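You operate a simulated robot arm through the tools that you are given. There is no shell and no other tool.

The job below is to be done with a simulated robot arm. You get a single attempt, and the scene is never put back.

## Task
Start the pump and set A to 150 bar and B to 175 bar.
Fine: shut the bleed handle for it and leave the pump running.

Only the result counts: the job must be done as asked and must still hold three seconds after the hand-in. Knocking over, shifting, dropping, spilling or breaking anything else fails it.

## Robot
A 6-joint arm with a two-finger gripper, fixed in place. Base frame: the origin is on the floor under the middle of its stand, x ahead of it, y to its left, z up; the work surface is at about z = 86. Readings come in cm, degrees, newtons and seconds.
It reaches about 163.7 cm from its shoulder. Its first joint turns from -166.0 to 166.0 degrees. Payload 3.43 kg.
The TCP is the grasp point between the finger pads, 2 cm short of the fingertips. In the tool frame z runs along the fingers and y along their closing line. The gripper opens to 19 cm; its body begins 24.8 cm behind the TCP.
Orientation is that of the tool frame in the base frame, as a unit quaternion [x, y, z, w]. With the fingers straight down and closing along the base's y, the tool's x points along the base's -x, its y along +y and its z along -z.

## Interface
- The arm moves only by the tool step_arm. Its argument "series" is a list of rows, each an object (a shift or turn left out is 0, a gripper value left out holds the last) with "linear": the shift along the base's x, y, z in m, a list of three; "rot": the turn, a rotation vector about the base's x, y, z in degrees, a list of three; "jaw": the closure in counts, from 0 (fully open) to 255 (shut). In form: [{"linear": [tx, ty, tz], "rot": [rx, ry, rz], "jaw": jaw}, ...]. A call has 1 to 20 rows; each row shifts and turns the commanded pose from where the row before left it. Each row takes 0.2 s and may step no farther than 5 cm and 8.6 degrees from the row before; otherwise, or with a gripper value out of range, the whole call is refused. A pose out of reach is approached as far as the arm can. The call stops where the force on the tool passes 90 N (or 10 N more than at its start, if that is more) or the arm is blocked; 0.2 s more then pass. The fingers move at their own pace (about 4.5 cm/s each) and stop on an object; they squeeze with about 32 N. The grip force told is the motor's: it shows also when the fingers shut on nothing. Time passes only in rows, and 0.2 s behind the last, so rows that do not move let the fingers close. The reply holds the time, the measured pose of the TCP, the force on the tool along the base axes, the opening and the grip force, in the units named above and with some noise, with the torque about the TCP (base axes, N m) and any sound that the robot's microphone picked up, and new pictures: "pictures" is both (left out), scene, wrist or none.
- Cameras (640 x 400 px; columns grow to the right, rows downward): "scene" is fixed at [21.94, -65.04, 170.61]; the picture's right is [0.63, -0.78, 0.00], its down [-0.55, -0.44, -0.71] and it looks along [0.56, 0.45, -0.70] (base axes); focal length 330 px, centre (320, 200). "wrist" rides on the gripper at [7, -0.8, -28.8] in the tool frame; the picture's right is [0.12, 0.99, 0.00], its down [-0.96, 0.12, -0.25] and it looks along [-0.25, 0.03, 0.97] (tool axes); focal length 261 px, centre (320, 200). There is no depth. A picture from a camera that has moved, and an enlarged one, comes with that camera's place and axes in the base frame and with its lens.
- lift_body(by): slides the trunk up (or, below 0, down) by that many cm; the arm rides with it, the base frame stays. It gives what a move gives, with no picture.
- inspect(camera, box): a new picture of the part [left, top, right, bottom] of that camera's present view, enlarged. No time passes.
- close_job(): hands the job in; it is judged then, once.

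Nothing tells you positions but the pictures and the camera data. Unless the task says otherwise, let go and move clear before handing in.

The tools are called after "Emit:" by a JSON object that holds its "op" and its "data". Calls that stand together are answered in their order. step_arm: Moves the arm, as the interface text tells. Its arguments: {"type":"object","properties":{"series":{"type":"array"},"pictures":{"type":"string","enum":["both","scene","wrist","none"]}},"required":["series"]} The other tools are called the same way: lift_body (by) moves the trunk up or down; inspect (camera, box) takes an enlarged picture of a part of a camera's view; close_job () hands the job in.

At the start:

```text
t: 0.0
ee_pos: [58.24, 9.15, 130.8]
tool_rot: [0.0, 1.0, 0.0, 0.001]
wrist_force: [0.5, -0.4, 0.9]
ft_torque: [-0.02, 0.03, 0.0]
opening: 19.02
finger_force: 0.0
trunk travel left (down, up): [-17.5, 6.5]
```

scene: 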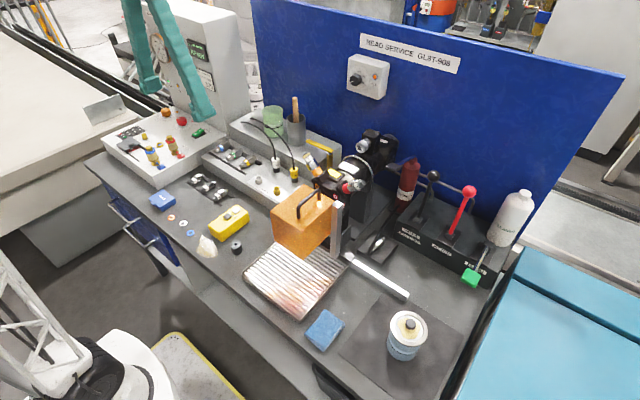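
wrist: 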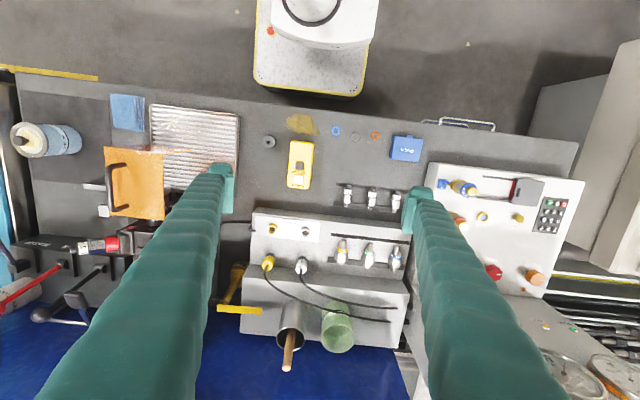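

I see a workbench with a control box at the far left (buttons, keypad, levers, gauges), a hydraulic valve block with levers at the right, and various items between. I'll look closely at the parts before moving.

Emit:
{"op": "inspect", "data": {"camera": "scene", "box": [80, 80, 240, 180]}}

Emit:
{"op": "inspect", "data": {"camera": "scene", "box": [120, 0, 280, 100]}}

Emit:
{"op": "inspect", "data": {"camera": "scene", "box": [380, 150, 540, 300]}}

Emit:
{"op": "inspect", "data": {"camera": "wrist", "box": [400, 130, 640, 400]}}

Emit:
{"op": "inspect", "data": {"camera": "scene", "box": [320, 30, 480, 130]}}

Emit:
{"op": "inspect", "data": {"camera": "scene", "box": [200, 90, 400, 220]}}

```text
4.00 times, centred on (160, 130) of scene
camera zoom: at [21.94, -65.04, 170.61], right [0.63, -0.78, 0.0], down [-0.55, -0.44, -0.71], along [0.56, 0.45, -0.7], focal length 1321 px, centre (960, 480)
```

zoom: 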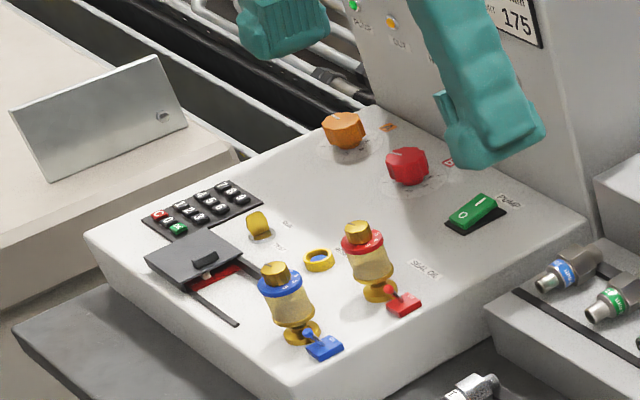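

```text
4.00 times, centred on (200, 50) of scene
camera zoom: at [21.94, -65.04, 170.61], right [0.63, -0.78, 0.0], down [-0.55, -0.44, -0.71], along [0.56, 0.45, -0.7], focal length 1321 px, centre (800, 800)
```

zoom: 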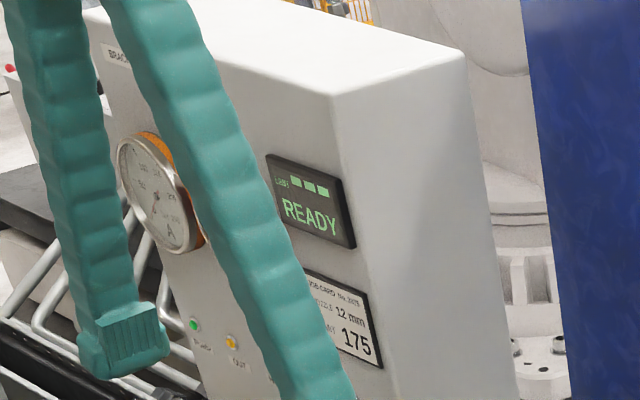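

```text
2.67 times, centred on (460, 225) of scene
camera zoom: at [21.94, -65.04, 170.61], right [0.63, -0.78, 0.0], down [-0.55, -0.44, -0.71], along [0.56, 0.45, -0.7], focal length 881 px, centre (-53, 133)
```

zoom: 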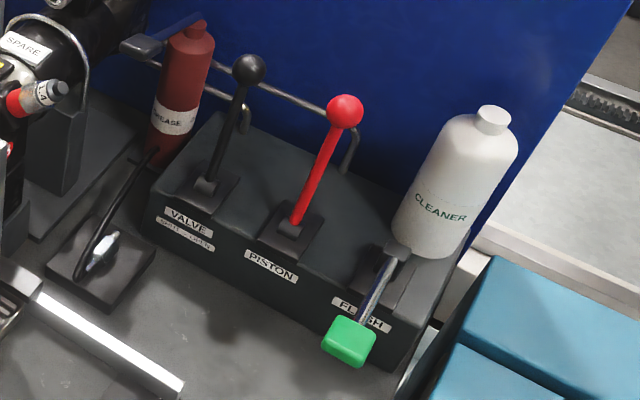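

```text
1.48 times, centred on (520, 265) of wrist
camera zoom: at [51.07, 8.13, 159.64], right [-0.12, 0.99, 0.0], down [0.96, 0.12, 0.25], along [0.25, 0.03, -0.97], focal length 386 px, centre (24, 104)
```

zoom: 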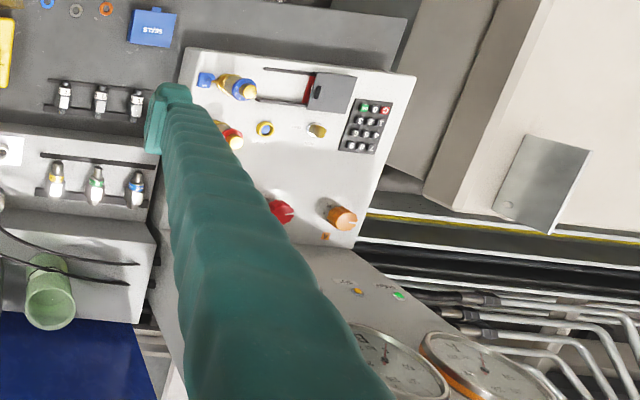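

```text
4.00 times, centred on (400, 80) of scene
camera zoom: at [21.94, -65.04, 170.61], right [0.63, -0.78, 0.0], down [-0.55, -0.44, -0.71], along [0.56, 0.45, -0.7], focal length 1321 px, centre (0, 680)
```

zoom: 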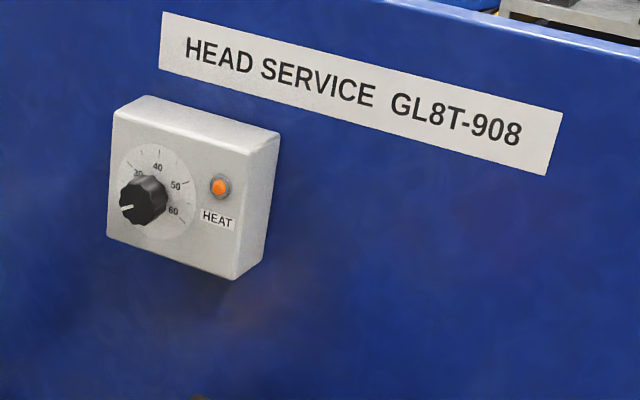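

```text
3.08 times, centred on (300, 155) of scene
camera zoom: at [21.94, -65.04, 170.61], right [0.63, -0.78, 0.0], down [-0.55, -0.44, -0.71], along [0.56, 0.45, -0.7], focal length 1016 px, centre (382, 338)
```

zoom: 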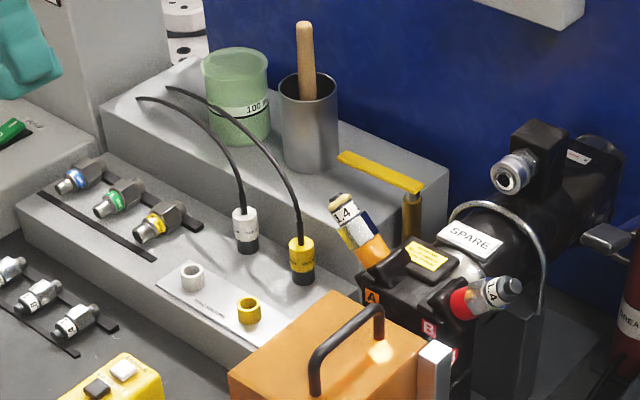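

The console at the back left carries a green PUMP rocker (about x 82, y 47), a red knob and an orange knob (about x 81, y 57 and 69), and gauges on the tall panel behind it. I'll move the hand to the left, staying high and in front of the panel, to get a clear wrist view of the console.

Emit:
{"op": "step_arm", "data": {"series": [{"linear": [-0.02, 0.04, 0.01]}, {"linear": [-0.02, 0.04, 0.01]}, {"linear": [-0.02, 0.04, 0.01]}, {"linear": [-0.02, 0.04, 0.01]}, {"linear": [-0.02, 0.04, 0.01]}, {"linear": [-0.01, 0.045, 0]}, {"linear": [0, 0.045, 0]}, {"linear": [0, 0.045, 0]}, {"linear": [0, 0.045, 0]}, {"linear": [0, 0.045, 0]}, {"linear": [0, 0.045, 0]}, {"linear": [0, 0, 0]}], "pictures": "both"}}

```text
t: 2.6
ee_pos: [46.27, 55.49, 131.53]
tool_rot: [0.0, 1.0, 0.002, 0.001]
wrist_force: [0.4, -0.6, -0.7]
ft_torque: [-0.1, 0.07, 0.01]
opening: 19.0
finger_force: 0.1
out of reach, approached as far as the arm can: row 5, 7, 8, 9, 10, 11
trunk travel left (down, up): [-17.5, 6.5]
camera wrist: at [39.09, 54.38, 160.22], right [-0.12, 0.99, 0.0], down [0.96, 0.11, 0.25], along [0.25, 0.03, -0.97], focal length 261 px, centre (320, 200)
```

scene: 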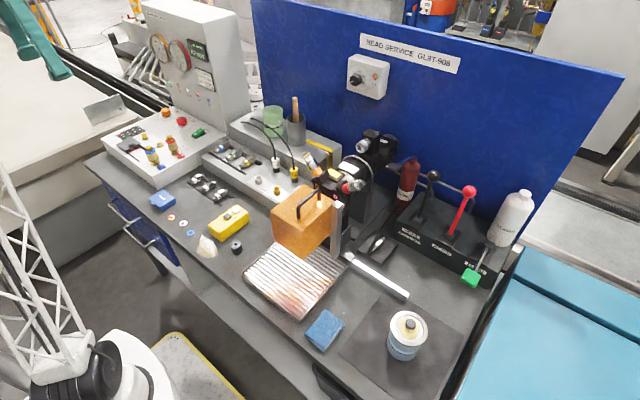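
wrist: 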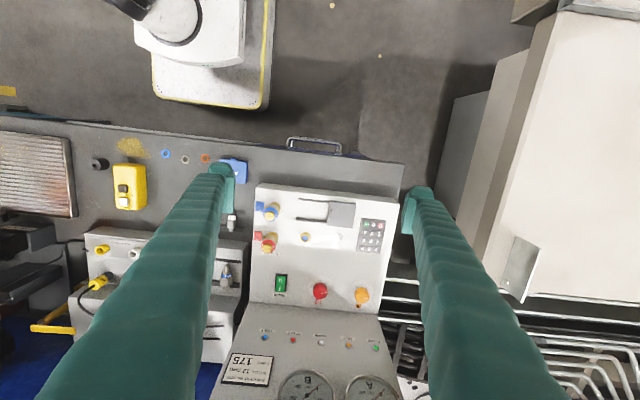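

The wrist view now shows the whole console: lamps and gauges on the tower, the green pump rocker, red and orange knobs, and blue and red small valves nearer the front. I'll enlarge each part to read labels and find the bleed handle.

Emit:
{"op": "inspect", "data": {"camera": "wrist", "box": [240, 180, 410, 310]}}

Emit:
{"op": "inspect", "data": {"camera": "wrist", "box": [220, 300, 410, 400]}}

Emit:
{"op": "inspect", "data": {"camera": "scene", "box": [130, 20, 230, 100]}}

Emit:
{"op": "inspect", "data": {"camera": "scene", "box": [100, 95, 220, 190]}}

Emit:
{"op": "inspect", "data": {"camera": "wrist", "box": [245, 190, 325, 260]}}

Emit:
{"op": "inspect", "data": {"camera": "wrist", "box": [260, 260, 390, 350]}}

```text
3.08 times, centred on (325, 245) of wrist
camera zoom: at [39.09, 54.38, 160.22], right [-0.12, 0.99, 0.0], down [0.96, 0.11, 0.25], along [0.25, 0.03, -0.97], focal length 802 px, centre (305, 62)
```

zoom: 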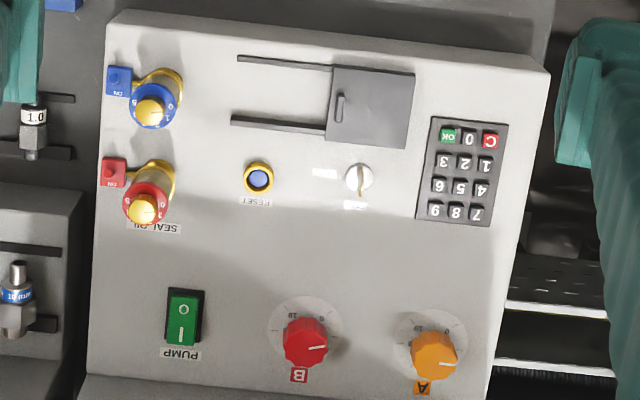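

```text
3.37 times, centred on (315, 350) of wrist
camera zoom: at [39.09, 54.38, 160.22], right [-0.12, 0.99, 0.0], down [0.96, 0.11, 0.25], along [0.25, 0.03, -0.97], focal length 878 px, centre (337, -305)
```

zoom: 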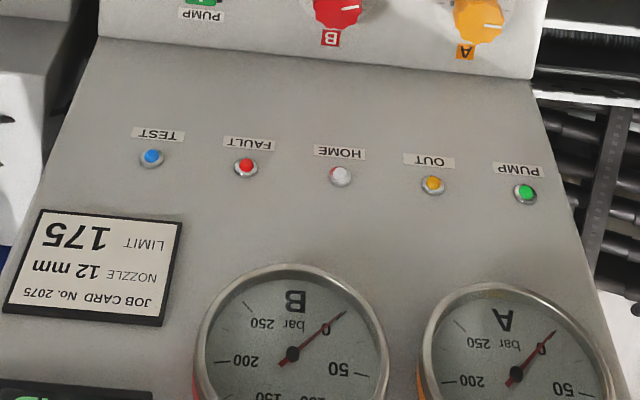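

```text
5.00 times, centred on (180, 60) of scene
camera zoom: at [21.94, -65.04, 170.61], right [0.63, -0.78, 0.0], down [-0.55, -0.44, -0.71], along [0.56, 0.45, -0.7], focal length 1651 px, centre (1020, 900)
```

zoom: 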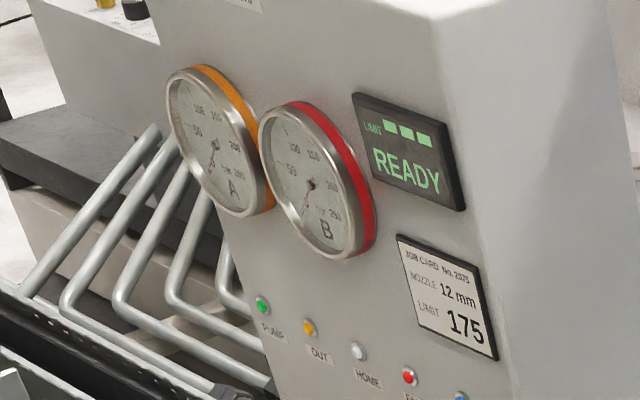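

```text
4.21 times, centred on (160, 142) of scene
camera zoom: at [21.94, -65.04, 170.61], right [0.63, -0.78, 0.0], down [-0.55, -0.44, -0.71], along [0.56, 0.45, -0.7], focal length 1390 px, centre (994, 442)
```

zoom: 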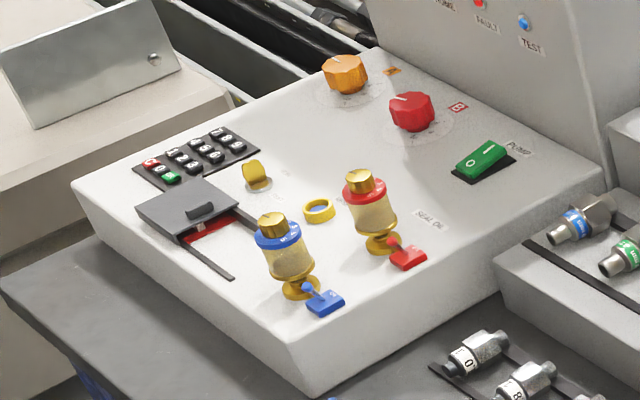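

```text
5.71 times, centred on (285, 225) of wrist
camera zoom: at [39.09, 54.38, 160.22], right [-0.12, 0.99, 0.0], down [0.96, 0.11, 0.25], along [0.25, 0.03, -0.97], focal length 1489 px, centre (520, 57)
```

zoom: 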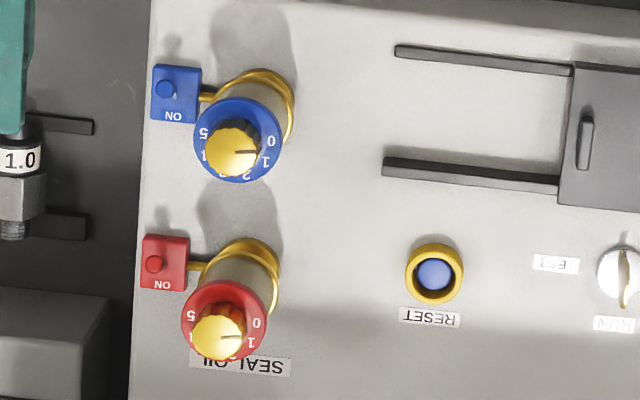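

```text
4.44 times, centred on (325, 305) of wrist
camera zoom: at [39.09, 54.38, 160.22], right [-0.12, 0.99, 0.0], down [0.96, 0.11, 0.25], along [0.25, 0.03, -0.97], focal length 1158 px, centre (298, -267)
```

zoom: 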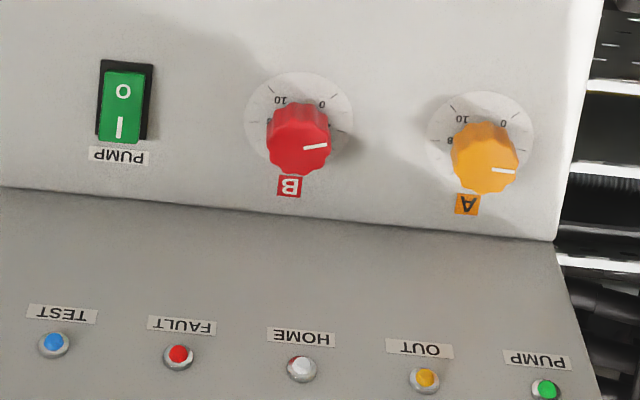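

The console has a PUMP rocker (O/I), knobs A and B (0–10 dials), a TEST/RUN selector, a reset button and seal-oil dials. I still need to find the bleed handle, so I'll enlarge the candidates around the head and manifold.

Emit:
{"op": "inspect", "data": {"camera": "scene", "box": [290, 120, 380, 200]}}

Emit:
{"op": "inspect", "data": {"camera": "scene", "box": [340, 120, 450, 210]}}

Emit:
{"op": "inspect", "data": {"camera": "scene", "box": [330, 200, 420, 300]}}

Emit:
{"op": "inspect", "data": {"camera": "scene", "box": [440, 180, 540, 300]}}

Emit:
{"op": "inspect", "data": {"camera": "scene", "box": [200, 140, 300, 220]}}

Emit:
{"op": "inspect", "data": {"camera": "scene", "box": [140, 180, 260, 260]}}

Emit:
{"op": "inspect", "data": {"camera": "wrist", "box": [0, 140, 240, 360]}}

```text
5.00 times, centred on (335, 160) of scene
camera zoom: at [21.94, -65.04, 170.61], right [0.63, -0.78, 0.0], down [-0.55, -0.44, -0.71], along [0.56, 0.45, -0.7], focal length 1651 px, centre (245, 400)
```

zoom: 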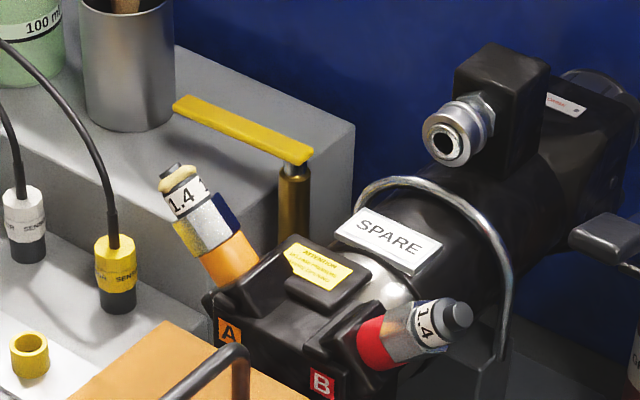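

```text
4.44 times, centred on (395, 165) of scene
camera zoom: at [21.94, -65.04, 170.61], right [0.63, -0.78, 0.0], down [-0.55, -0.44, -0.71], along [0.56, 0.45, -0.7], focal length 1468 px, centre (-13, 356)
```

zoom: 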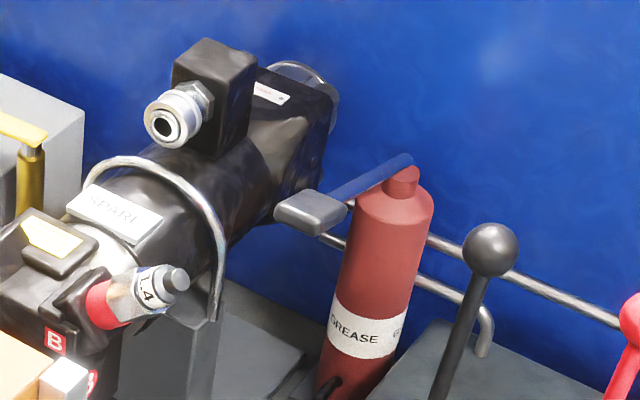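

```text
4.00 times, centred on (375, 250) of scene
camera zoom: at [21.94, -65.04, 170.61], right [0.63, -0.78, 0.0], down [-0.55, -0.44, -0.71], along [0.56, 0.45, -0.7], focal length 1321 px, centre (100, 0)
```

zoom: 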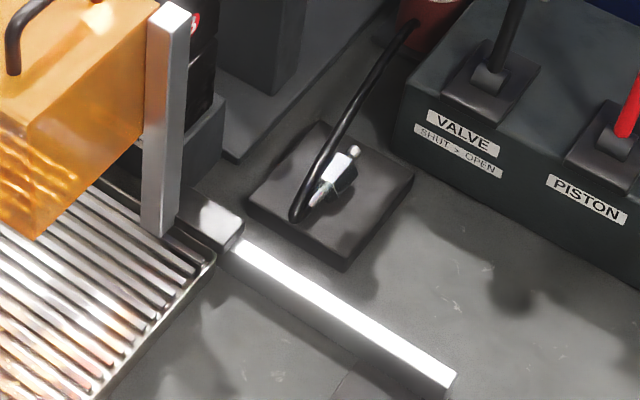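

```text
3.33 times, centred on (490, 240) of scene
camera zoom: at [21.94, -65.04, 170.61], right [0.63, -0.78, 0.0], down [-0.55, -0.44, -0.71], along [0.56, 0.45, -0.7], focal length 1101 px, centre (-247, 67)
```

zoom: 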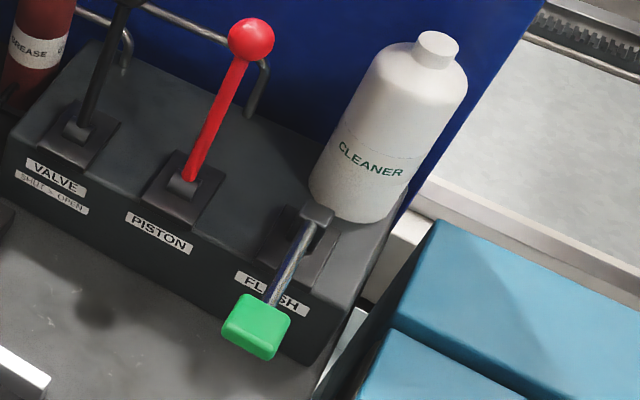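

```text
5.00 times, centred on (250, 180) of scene
camera zoom: at [21.94, -65.04, 170.61], right [0.63, -0.78, 0.0], down [-0.55, -0.44, -0.71], along [0.56, 0.45, -0.7], focal length 1651 px, centre (670, 300)
```

zoom: 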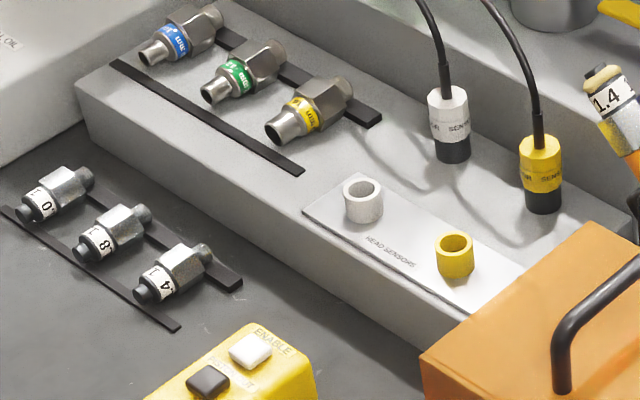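

```text
5.00 times, centred on (200, 220) of scene
camera zoom: at [21.94, -65.04, 170.61], right [0.63, -0.78, 0.0], down [-0.55, -0.44, -0.71], along [0.56, 0.45, -0.7], focal length 1651 px, centre (920, 100)
```

zoom: 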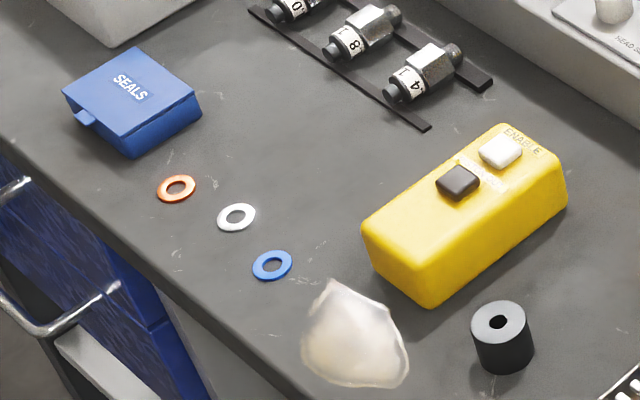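

```text
1.82 times, centred on (120, 250) of wrist
camera zoom: at [39.09, 54.38, 160.22], right [-0.12, 0.99, 0.0], down [0.96, 0.11, 0.25], along [0.25, 0.03, -0.97], focal length 474 px, centre (684, 109)
```

zoom: 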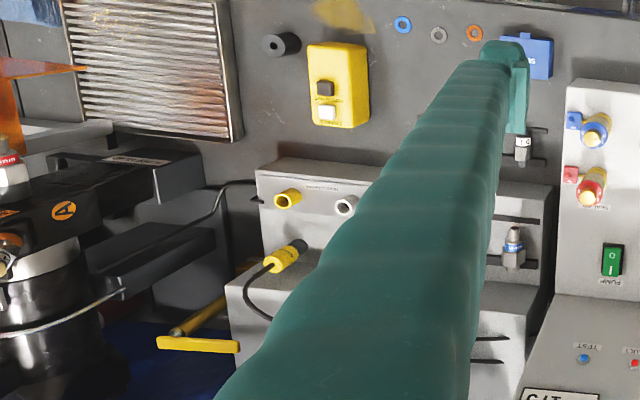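

The likely bleed handle is the yellow lever on a brass stem near x 102, y -14, beside the head, but I see no label yet. I'll move the wrist camera over there to look for one.

Emit:
{"op": "step_arm", "data": {"series": [{"linear": [0.01, -0.045, 0]}, {"linear": [0.01, -0.045, 0]}, {"linear": [0.01, -0.045, 0]}, {"linear": [0.02, -0.045, 0]}, {"linear": [0.02, -0.045, 0]}, {"linear": [0.02, -0.045, 0]}, {"linear": [0.02, -0.045, 0]}, {"linear": [0.02, -0.045, 0]}, {"linear": [0.02, -0.045, 0]}, {"linear": [0.02, -0.045, 0]}, {"linear": [0.02, -0.045, 0]}, {"linear": [0.01, -0.045, 0]}, {"linear": [0.01, -0.045, 0]}, {"linear": [0.0, -0.03, 0]}], "pictures": "both"}}

```text
t: 5.6
ee_pos: [67.53, -6.29, 131.61]
tool_rot: [0.0, 1.0, 0.0, 0.0]
wrist_force: [0.6, 0.5, -0.8]
ft_torque: [-0.12, 0.01, 0.03]
opening: 19.0
finger_force: 0.1
trunk travel left (down, up): [-17.5, 6.5]
camera wrist: at [60.44, -7.33, 160.27], right [-0.12, 0.99, 0.0], down [0.96, 0.12, 0.25], along [0.25, 0.03, -0.97], focal length 261 px, centre (320, 200)
```

scene: 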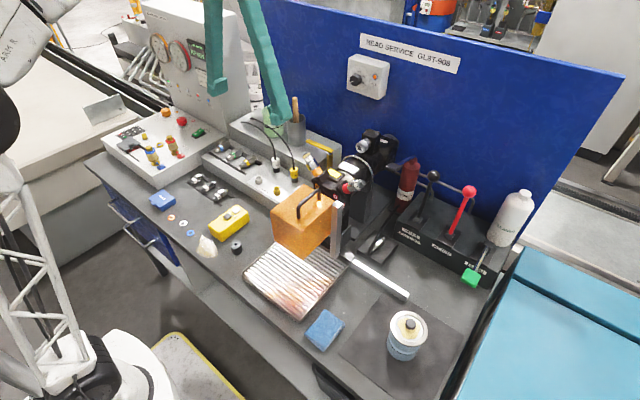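
wrist: 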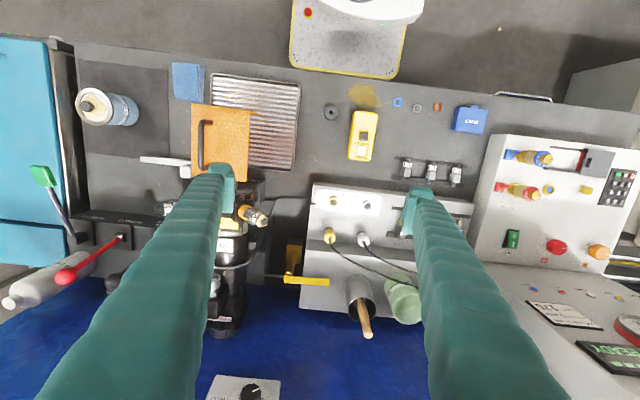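

Emit:
{"op": "inspect", "data": {"camera": "wrist", "box": [200, 180, 360, 340]}}

Emit:
{"op": "inspect", "data": {"camera": "wrist", "box": [0, 140, 200, 320]}}

Emit:
{"op": "inspect", "data": {"camera": "wrist", "box": [250, 230, 350, 300]}}

Emit:
{"op": "inspect", "data": {"camera": "wrist", "box": [480, 130, 640, 280]}}

Emit:
{"op": "inspect", "data": {"camera": "wrist", "box": [480, 270, 640, 400]}}

```text
2.50 times, centred on (280, 260) of wrist
camera zoom: at [60.44, -7.33, 160.27], right [-0.12, 0.99, 0.0], down [0.96, 0.12, 0.25], along [0.25, 0.03, -0.97], focal length 652 px, centre (420, 50)
```

zoom: 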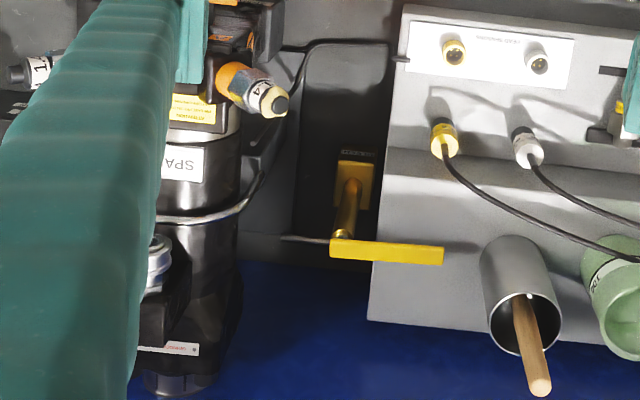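

```text
2.22 times, centred on (100, 230) of wrist
camera zoom: at [60.44, -7.33, 160.27], right [-0.12, 0.99, 0.0], down [0.96, 0.12, 0.25], along [0.25, 0.03, -0.97], focal length 579 px, centre (809, 133)
```

zoom: 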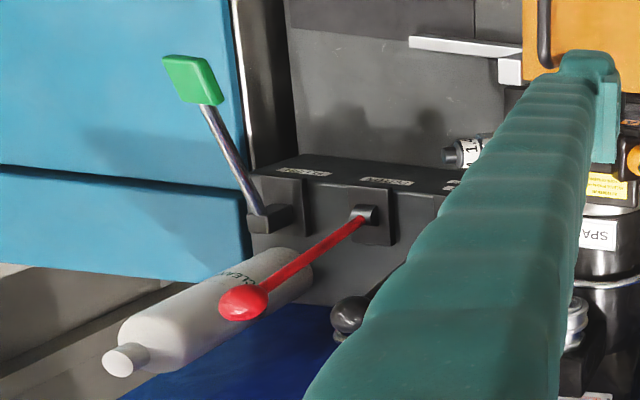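

```text
5.71 times, centred on (300, 265) of wrist
camera zoom: at [60.44, -7.33, 160.27], right [-0.12, 0.99, 0.0], down [0.96, 0.12, 0.25], along [0.25, 0.03, -0.97], focal length 1489 px, centre (434, -171)
```

zoom: 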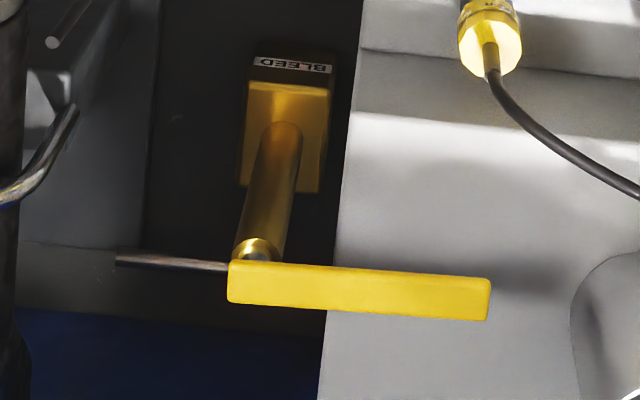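

```text
2.67 times, centred on (560, 205) of wrist
camera zoom: at [60.44, -7.33, 160.27], right [-0.12, 0.99, 0.0], down [0.96, 0.12, 0.25], along [0.25, 0.03, -0.97], focal length 695 px, centre (-320, 187)
```

zoom: 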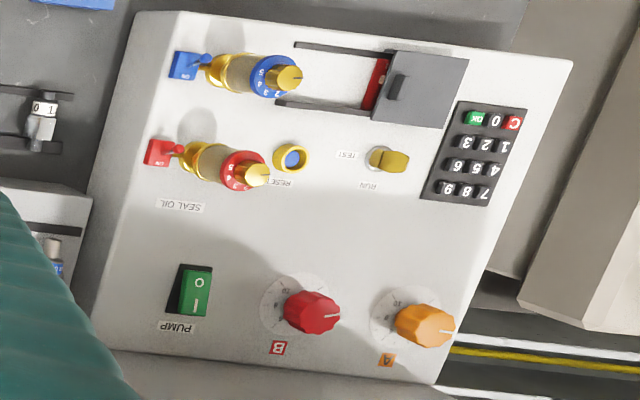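

```text
3.08 times, centred on (560, 335) of wrist
camera zoom: at [60.44, -7.33, 160.27], right [-0.12, 0.99, 0.0], down [0.96, 0.12, 0.25], along [0.25, 0.03, -0.97], focal length 802 px, centre (-418, -215)
```

zoom: 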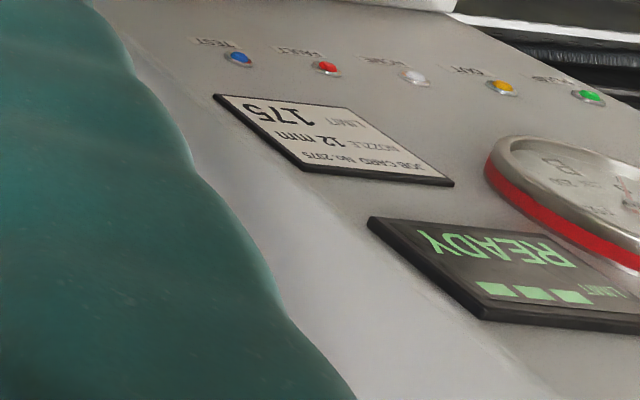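

The yellow lever carries a BLEED label, with its pivot at about (95, -11, 104) and its bar running 11 cm toward +y. I'll tilt the hand to look at it from the front and find which way is shut.

Emit:
{"op": "step_arm", "data": {"series": [{"linear": [-0.005, 0.002, -0.015], "rot": [0, -7.5, 0]}, {"linear": [-0.005, 0.002, -0.015], "rot": [0, -7.5, 0]}, {"linear": [-0.005, 0.002, -0.015], "rot": [0, -7.5, 0]}, {"linear": [-0.005, 0.002, -0.015], "rot": [0, -7.5, 0]}, {"linear": [-0.005, 0.002, -0.015], "rot": [0, -7.5, 0]}, {"linear": [0, 0.002, -0.015], "rot": [0, -7.5, 0]}, {"linear": [0, 0, 0]}], "pictures": "wrist"}}

```text
t: 7.2
ee_pos: [65.02, -5.07, 122.6]
tool_rot: [0.0, 0.924, 0.0, 0.383]
wrist_force: [0.2, -0.4, -0.3]
ft_torque: [0.0, -0.01, -0.03]
opening: 18.99
finger_force: 0.0
trunk travel left (down, up): [-17.5, 6.5]
camera wrist: at [39.55, -6.05, 137.94], right [-0.08, 0.99, -0.08], down [0.5, 0.12, 0.86], along [0.86, 0.03, -0.51], focal length 261 px, centre (320, 200)
```

wrist: 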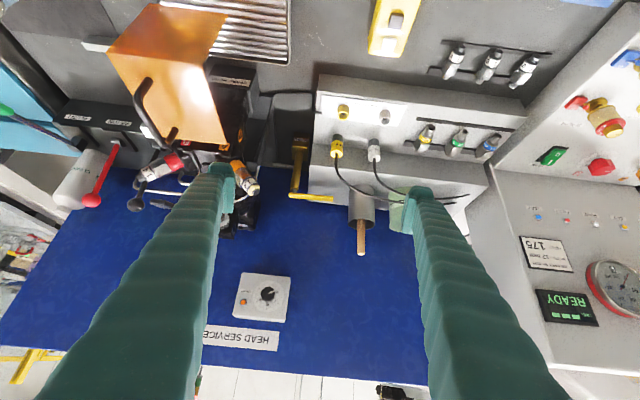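

The view is upside down with the wall below; the bleed valve sits near the middle. I'll enlarge it.

Emit:
{"op": "inspect", "data": {"camera": "wrist", "box": [270, 120, 350, 220]}}

Emit:
{"op": "inspect", "data": {"camera": "wrist", "box": [560, 230, 640, 330]}}

Emit:
{"op": "inspect", "data": {"camera": "wrist", "box": [520, 200, 640, 275]}}

Emit:
{"op": "inspect", "data": {"camera": "wrist", "box": [520, 80, 640, 200]}}

```text
4.00 times, centred on (310, 170) of wrist
camera zoom: at [39.55, -6.05, 137.94], right [-0.08, 0.99, -0.08], down [0.5, 0.12, 0.86], along [0.86, 0.03, -0.51], focal length 1043 px, centre (360, 320)
```

zoom: 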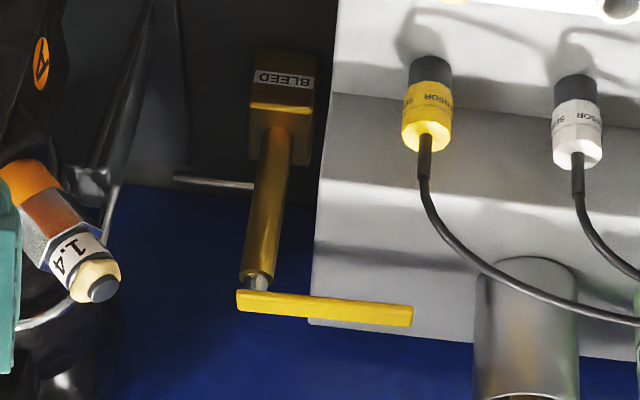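

```text
4.00 times, centred on (600, 280) of wrist
camera zoom: at [39.55, -6.05, 137.94], right [-0.08, 0.99, -0.08], down [0.5, 0.12, 0.86], along [0.86, 0.03, -0.51], focal length 1043 px, centre (-800, -120)
```

zoom: 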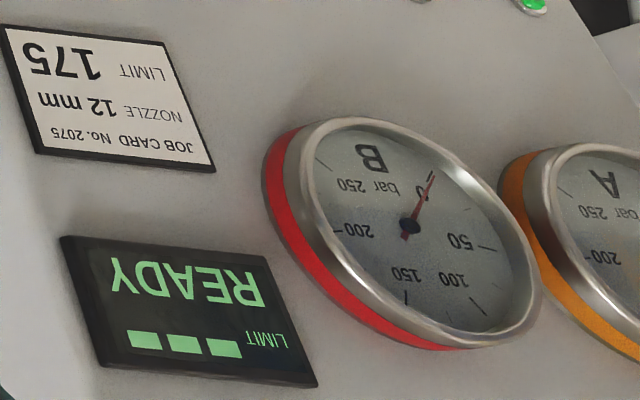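

```text
5.33 times, centred on (580, 238) of wrist
camera zoom: at [39.55, -6.05, 137.94], right [-0.08, 0.99, -0.08], down [0.5, 0.12, 0.86], along [0.86, 0.03, -0.51], focal length 1390 px, centre (-1067, 0)
```

zoom: 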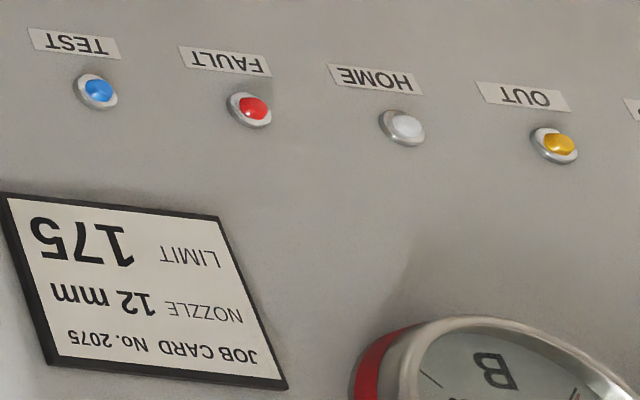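

```text
3.33 times, centred on (580, 140) of wrist
camera zoom: at [39.55, -6.05, 137.94], right [-0.08, 0.99, -0.08], down [0.5, 0.12, 0.86], along [0.86, 0.03, -0.51], focal length 869 px, centre (-547, 400)
```

zoom: 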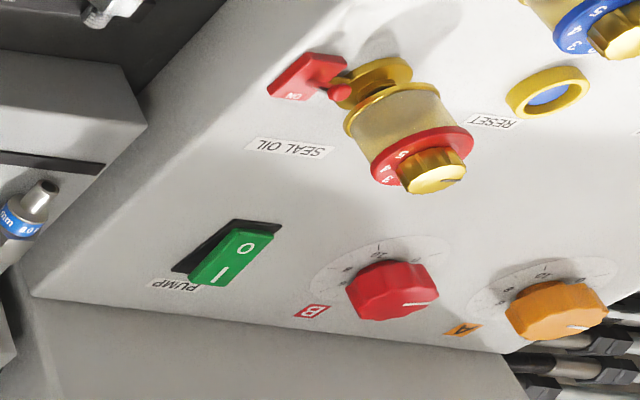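

The BLEED valve's outlet pipe runs along -y and its handle lies parallel to it along +y, so it is open; shut should be 90° across. I'll bring the hand upright, yaw it so the fingers close along x, and hover over the handle.

Emit:
{"op": "step_arm", "data": {"series": [{"linear": [0.015, 0.0, 0.012], "rot": [0, 7.5, 0]}, {"linear": [0.015, 0.0, 0.012], "rot": [0, 7.5, 0]}, {"linear": [0.015, 0.0, 0.012], "rot": [0, 7.5, 0]}, {"linear": [0.015, 0.0, 0.012], "rot": [0, 7.5, 0]}, {"linear": [0.015, 0.0, 0.012], "rot": [0, 7.5, 0]}, {"linear": [0.015, 0.01, 0.012], "rot": [0, 7.5, 0]}, {"rot": [0, 0, -8.2], "jaw": 170}, {"rot": [0, 0, -8.2]}, {"rot": [0, 0, -8.2]}, {"rot": [0, 0, -8.2]}, {"rot": [0, 0, -8.2]}, {"rot": [0, 0, -8.2]}, {"rot": [0, 0, -8.2]}, {"rot": [0, 0, -8.2]}, {"rot": [0, 0, -8.2]}, {"rot": [0, 0, -8.2]}, {"rot": [0, 0, -8.0]}, {"linear": [0, 0, 0]}], "pictures": "both"}}

```text
t: 11.0
ee_pos: [73.94, -4.13, 129.79]
tool_rot: [0.708, 0.707, 0.0, 0.0]
wrist_force: [-0.2, 0.0, 0.2]
ft_torque: [0.02, 0.0, 0.01]
opening: 6.35
finger_force: 0.0
trunk travel left (down, up): [-17.5, 6.5]
camera wrist: at [73.07, 2.79, 158.51], right [0.99, 0.12, 0.0], down [0.11, -0.96, 0.25], along [0.03, -0.25, -0.97], focal length 261 px, centre (320, 200)
```

scene: 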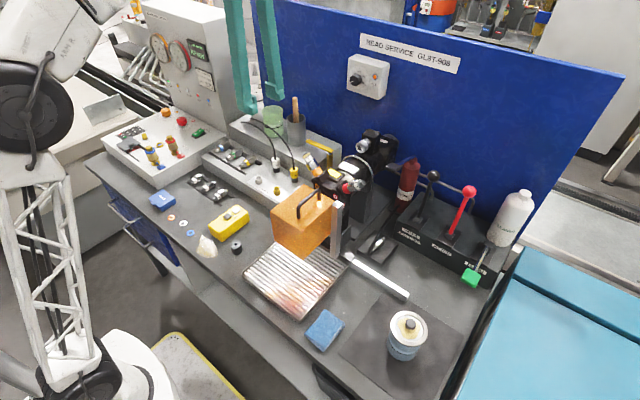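
wrist: 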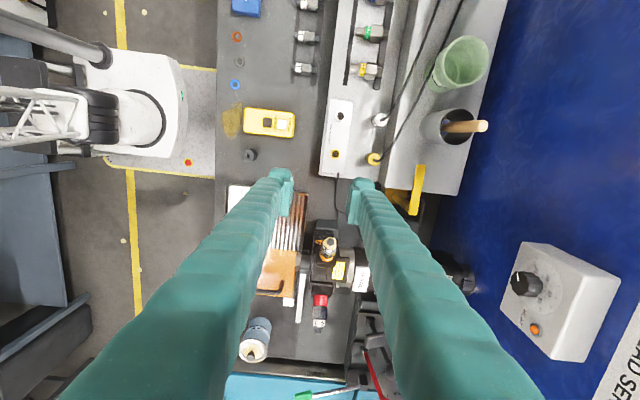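

The fingers are now set 6 cm apart along x and the yellow handle is to the right of them in view. I'll move over it and check alignment before descending.

Emit:
{"op": "step_arm", "data": {"series": [{"linear": [0.04, 0, -0.012]}, {"linear": [0.04, 0, -0.012]}, {"linear": [0.04, 0, -0.012]}, {"linear": [0.04, 0, -0.012]}, {"linear": [0.04, 0, -0.012]}, {"linear": [0.012, 0, -0.01]}, {"linear": [0, 0, 0]}], "pictures": "both"}}

```text
t: 12.6
ee_pos: [93.76, -3.99, 120.64]
tool_rot: [0.707, 0.707, 0.001, 0.001]
wrist_force: [0.2, 0.6, -1.4]
ft_torque: [-0.02, 0.03, 0.02]
opening: 6.31
finger_force: 0.1
out of reach, approached as far as the arm can: row 4, 5
trunk travel left (down, up): [-17.5, 6.5]
camera wrist: at [92.74, 2.95, 149.47], right [0.99, 0.12, 0.0], down [0.12, -0.96, 0.25], along [0.03, -0.25, -0.97], focal length 261 px, centre (320, 200)
```

scene: 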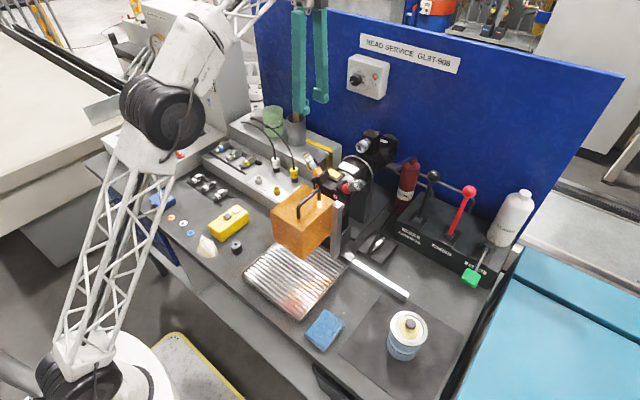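
wrist: 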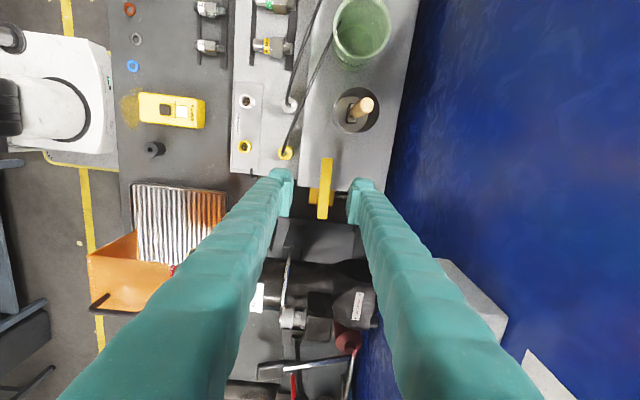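

The handle lies neatly between the fingers (x about 94.9, y -12 to -1). I'll lower the hand in stages around it.

Emit:
{"op": "step_arm", "data": {"series": [{"linear": [0, 0, -0.03]}, {"linear": [0, 0, -0.03]}, {"linear": [0, 0, -0.03]}, {"linear": [0, 0, 0]}], "pictures": "both"}}

```text
t: 13.6
ee_pos: [94.0, -3.79, 111.65]
tool_rot: [0.707, 0.707, 0.0, 0.0]
wrist_force: [0.4, -0.4, 0.3]
ft_torque: [-0.01, 0.02, -0.01]
opening: 6.33
finger_force: 0.0
trunk travel left (down, up): [-17.5, 6.5]
camera wrist: at [92.9, 3.09, 140.53], right [0.99, 0.12, 0.0], down [0.12, -0.96, 0.25], along [0.03, -0.25, -0.97], focal length 261 px, centre (320, 200)
```

scene: 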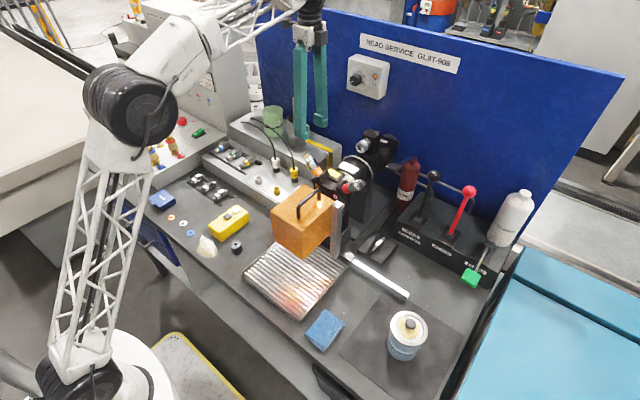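
wrist: 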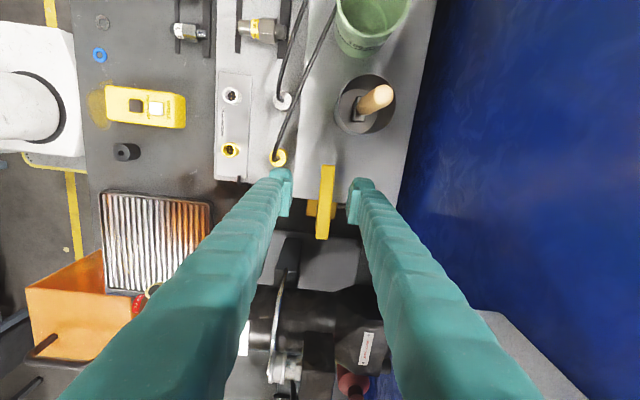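

The handle is still between the fingers, slightly to the +x side. I'll shift 0.9 cm in x, lower to the handle's height and close.

Emit:
{"op": "step_arm", "data": {"series": [{"linear": [0.009, -0.006, -0.02]}, {"linear": [0, 0, -0.025]}, {"linear": [0, 0, -0.025]}, {"linear": [0, 0, 0]}], "pictures": "wrist"}}

```text
t: 14.6
ee_pos: [94.56, -4.42, 104.59]
tool_rot: [0.708, 0.707, 0.001, 0.0]
wrist_force: [0.3, -0.1, 0.2]
ft_torque: [0.03, 0.02, 0.0]
opening: 6.3
finger_force: 0.0
trunk travel left (down, up): [-17.5, 6.5]
camera wrist: at [93.77, 2.44, 133.37], right [0.99, 0.12, 0.0], down [0.12, -0.96, 0.25], along [0.03, -0.25, -0.97], focal length 261 px, centre (320, 200)
```

wrist: 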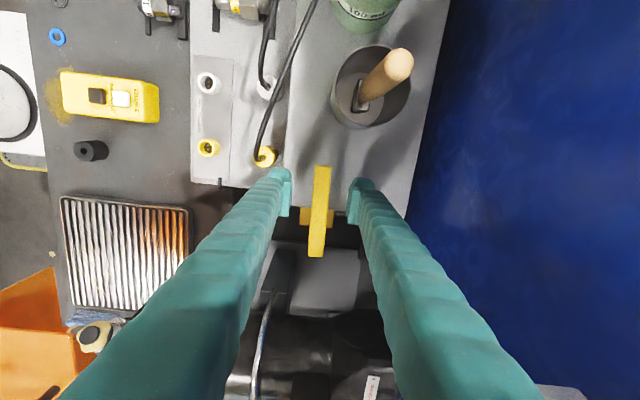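

The bar is centred between the pads. I'll close on it.

Emit:
{"op": "step_arm", "data": {"series": [{"jaw": 255}, {"jaw": 255}, {"jaw": 255}, {"jaw": 255}, {"jaw": 255}], "pictures": "wrist"}}

```text
t: 15.8
ee_pos: [94.86, -4.36, 104.46]
tool_rot: [0.707, 0.707, 0.0, 0.0]
wrist_force: [14.4, -0.9, -3.2]
ft_torque: [0.03, -0.04, 0.96]
opening: 1.56
finger_force: 45.1
trunk travel left (down, up): [-17.5, 6.5]
camera wrist: at [93.89, 2.44, 133.31], right [0.99, 0.12, 0.0], down [0.12, -0.96, 0.25], along [0.03, -0.25, -0.97], focal length 261 px, centre (320, 200)
```

wrist: 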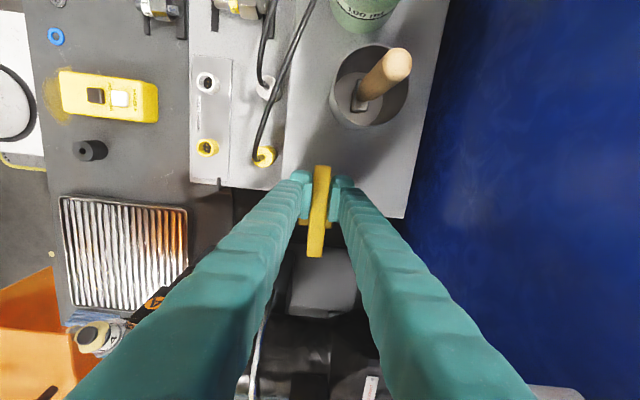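

The bar is held (opening 1.56 cm). I'll test a small arc toward -x about the stem at (95, -10.7) and watch the force.

Emit:
{"op": "step_arm", "data": {"series": [{"linear": [-0.0044, -0.0002, 0], "rot": [0, 0, 4]}, {"linear": [-0.0044, -0.0004, 0], "rot": [0, 0, 4]}, {"linear": [0, 0, 0]}], "pictures": "none"}}

```text
t: 16.6
ee_pos: [94.0, -4.45, 104.6]
tool_rot: [0.656, 0.755, 0.0, 0.0]
wrist_force: [22.3, 2.3, -8.0]
ft_torque: [-0.05, -0.04, 1.41]
opening: 1.58
finger_force: 45.4
trunk travel left (down, up): [-17.5, 6.5]
```

Emit:
{"op": "step_arm", "data": {"series": [{"linear": [-0.0043, -0.0008, 0], "rot": [0, 0, 4]}, {"linear": [-0.0042, -0.001, 0], "rot": [0, 0, 4]}, {"linear": [0, 0, 0]}], "pictures": "wrist"}}

```text
t: 17.4
ee_pos: [93.11, -4.75, 104.49]
tool_rot: [0.601, 0.799, -0.001, -0.002]
wrist_force: [19.5, 5.1, -27.1]
ft_torque: [-0.18, -0.05, 1.24]
opening: 1.58
finger_force: 45.3
trunk travel left (down, up): [-17.5, 6.5]
camera wrist: at [90.35, 1.64, 133.3], right [0.92, 0.39, 0.0], down [0.38, -0.89, 0.25], along [0.09, -0.23, -0.97], focal length 261 px, centre (320, 200)
```

wrist: 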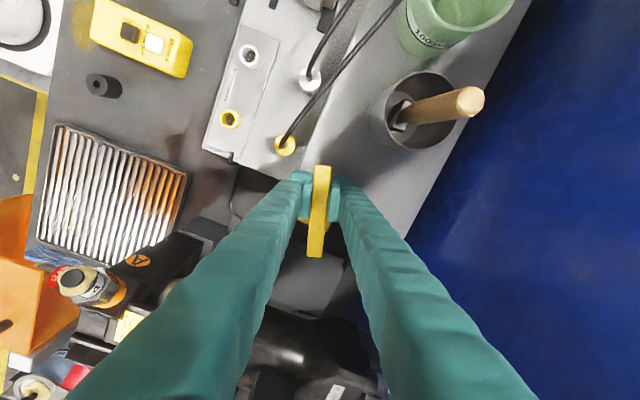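

The handle turns with the gripper toward -x with only friction-level force, so this is the free direction. I'll continue the arc.

Emit:
{"op": "step_arm", "data": {"series": [{"linear": [-0.00425, -0.0014, -0.0003], "rot": [0, 0, 4]}, {"linear": [-0.0041, -0.0016, -0.0003], "rot": [0, 0, 4]}, {"linear": [-0.004, -0.002, -0.0003], "rot": [0, 0, 4]}, {"linear": [-0.0038, -0.0022, 0], "rot": [0, 0, 4]}, {"linear": [-0.0037, -0.0025, 0], "rot": [0, 0, 4]}, {"linear": [-0.0035, -0.0027, 0], "rot": [0, 0, 4]}, {"linear": [0, 0, 0]}], "pictures": "wrist"}}

```text
t: 19.0
ee_pos: [90.76, -5.94, 104.57]
tool_rot: [0.423, 0.906, 0.0, -0.001]
wrist_force: [29.7, 3.5, -25.1]
ft_torque: [0.07, 0.07, 1.58]
opening: 1.61
finger_force: 44.9
trunk travel left (down, up): [-17.5, 6.5]
camera wrist: at [85.54, -1.36, 133.3], right [0.68, 0.73, 0.0], down [0.71, -0.66, 0.25], along [0.18, -0.17, -0.97], focal length 261 px, centre (320, 200)
```

wrist: 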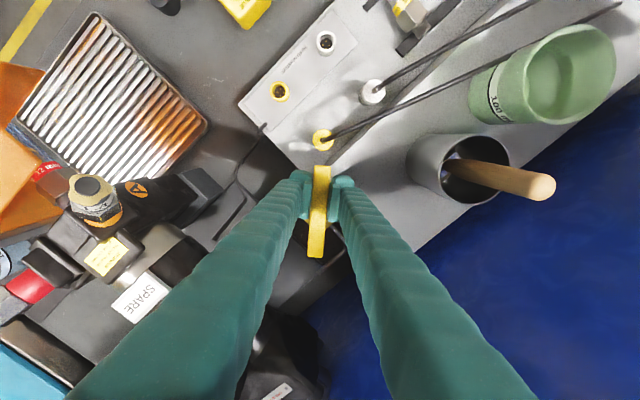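

The handle is at about 40° and moving freely. I'll continue to around 72°.

Emit:
{"op": "step_arm", "data": {"series": [{"linear": [-0.0033, -0.003, -0.0003], "rot": [0, 0, 4]}, {"linear": [-0.0031, -0.0032, -0.0003], "rot": [0, 0, 4]}, {"linear": [-0.0028, -0.0034, 0], "rot": [0, 0, 4]}, {"linear": [-0.0026, -0.0036, 0], "rot": [0, 0, 4]}, {"linear": [-0.0023, -0.0038, 0], "rot": [0, 0, 4]}, {"linear": [-0.0021, -0.0039, 0], "rot": [0, 0, 4]}, {"linear": [-0.0018, -0.0041, 0], "rot": [0, 0, 4]}, {"linear": [-0.0015, -0.0042, 0], "rot": [0, 0, 4]}, {"linear": [0, 0, 0]}], "pictures": "wrist"}}

```text
t: 21.0
ee_pos: [88.75, -8.8, 104.52]
tool_rot: [0.155, 0.988, 0.0, -0.001]
wrist_force: [33.4, 6.5, -23.4]
ft_torque: [-0.09, -0.14, 1.05]
opening: 1.47
finger_force: 45.0
trunk travel left (down, up): [-17.5, 6.5]
camera wrist: at [81.78, -7.59, 133.25], right [0.19, 0.98, 0.0], down [0.95, -0.19, 0.25], along [0.24, -0.05, -0.97], focal length 261 px, centre (320, 200)
```

wrist: 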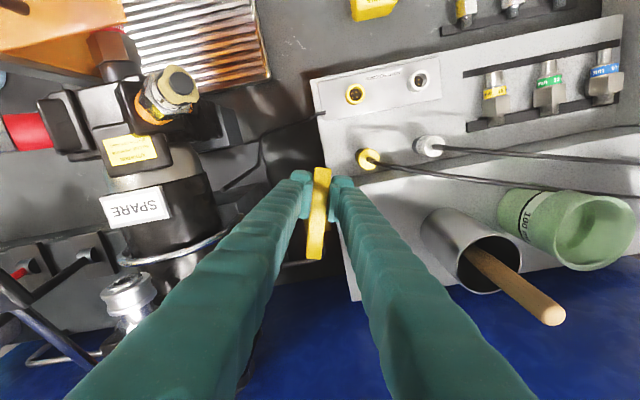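

At about 72°, the handle still moves. I'll finish the last 18°, easing the radial pull, and watch for a stop.

Emit:
{"op": "step_arm", "data": {"series": [{"linear": [0.0, -0.0043, -0.0003], "rot": [0, 0, 4]}, {"linear": [0.0, -0.0043, 0], "rot": [0, 0, 4]}, {"linear": [0.0005, -0.0044, 0], "rot": [0, 0, 4]}, {"linear": [0.0005, -0.0044, 0], "rot": [0, 0, 4]}, {"linear": [0, -0.0022, 0], "rot": [0, 0, 2]}, {"linear": [0, 0, 0]}], "pictures": "wrist"}}

```text
t: 22.4
ee_pos: [88.78, -10.93, 104.54]
tool_rot: [-0.002, 1.0, 0.0, 0.0]
wrist_force: [-33.9, 17.3, -46.7]
ft_torque: [-0.1, 0.09, 0.47]
opening: 1.49
finger_force: 44.7
trunk travel left (down, up): [-17.5, 6.5]
camera wrist: at [81.76, -11.79, 133.33], right [-0.12, 0.99, 0.0], down [0.96, 0.12, 0.24], along [0.24, 0.03, -0.97], focal length 261 px, centre (320, 200)
```

wrist: 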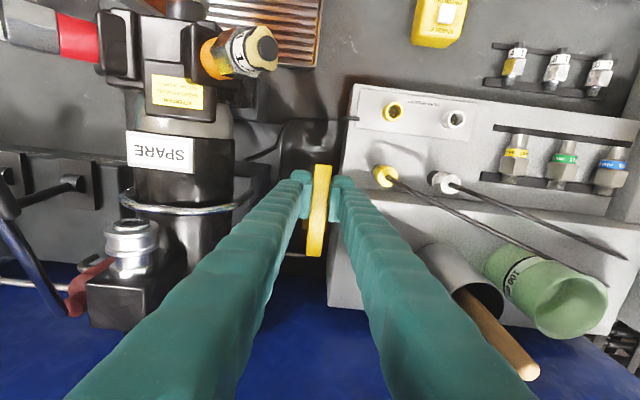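

The handle is now at about 90°, pointing at the robot. I'll relieve the built-up side forces and nudge 3° further to feel for the stop.

Emit:
{"op": "step_arm", "data": {"series": [{"linear": [-0.0008, 0, -0.001]}, {"linear": [0, 0, 0]}, {"linear": [0, -0.0034, 0], "rot": [0, 0, 3]}, {"linear": [0, 0, 0]}], "pictures": "none"}}

```text
t: 23.4
ee_pos: [88.96, -10.94, 104.63]
tool_rot: [-0.027, 1.0, 0.0, 0.0]
wrist_force: [-17.6, 37.9, -33.5]
ft_torque: [0.0, 0.05, -1.06]
opening: 1.59
finger_force: 45.4
trunk travel left (down, up): [-17.5, 6.5]
```

The force doubled with no travel, so the handle is at its stop: bleed shut. I'll relax, open slightly, and lift straight up.

Emit:
{"op": "step_arm", "data": {"series": [{"linear": [0, 0.003, -0.0008], "rot": [0, 0, -3]}, {"linear": [0, 0, 0]}, {"jaw": 195}, {"jaw": 195}, {"jaw": 195}, {"linear": [0, 0, 0.03]}, {"linear": [0, 0, 0.04]}, {"linear": [0, 0, 0.05]}, {"linear": [-0.03, 0, 0.03]}, {"linear": [-0.05, 0, 0]}, {"linear": [-0.05, 0, 0]}, {"linear": [-0.05, 0, 0]}, {"linear": [0, 0, 0]}], "pictures": "both"}}

```text
t: 26.2
ee_pos: [70.92, -11.15, 119.59]
tool_rot: [0.0, 1.0, 0.0, 0.0]
wrist_force: [-0.4, 0.1, 0.2]
ft_torque: [-0.04, -0.08, 0.0]
opening: 4.47
finger_force: 0.0
trunk travel left (down, up): [-17.5, 6.5]
camera wrist: at [63.86, -12.16, 148.34], right [-0.12, 0.99, 0.0], down [0.96, 0.12, 0.25], along [0.25, 0.03, -0.97], focal length 261 px, centre (320, 200)
```

scene: 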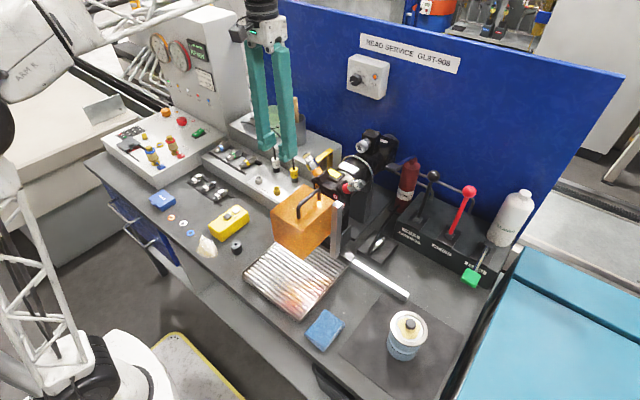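
wrist: 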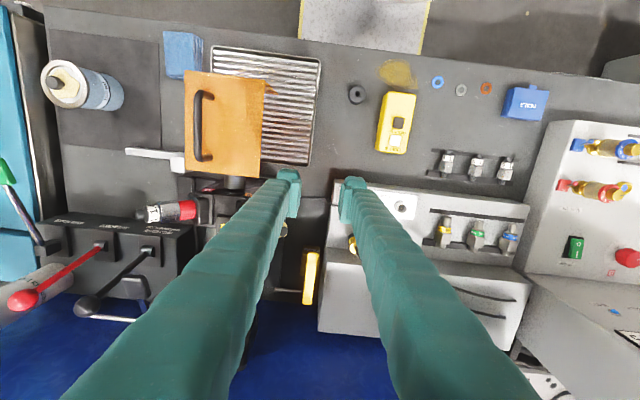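

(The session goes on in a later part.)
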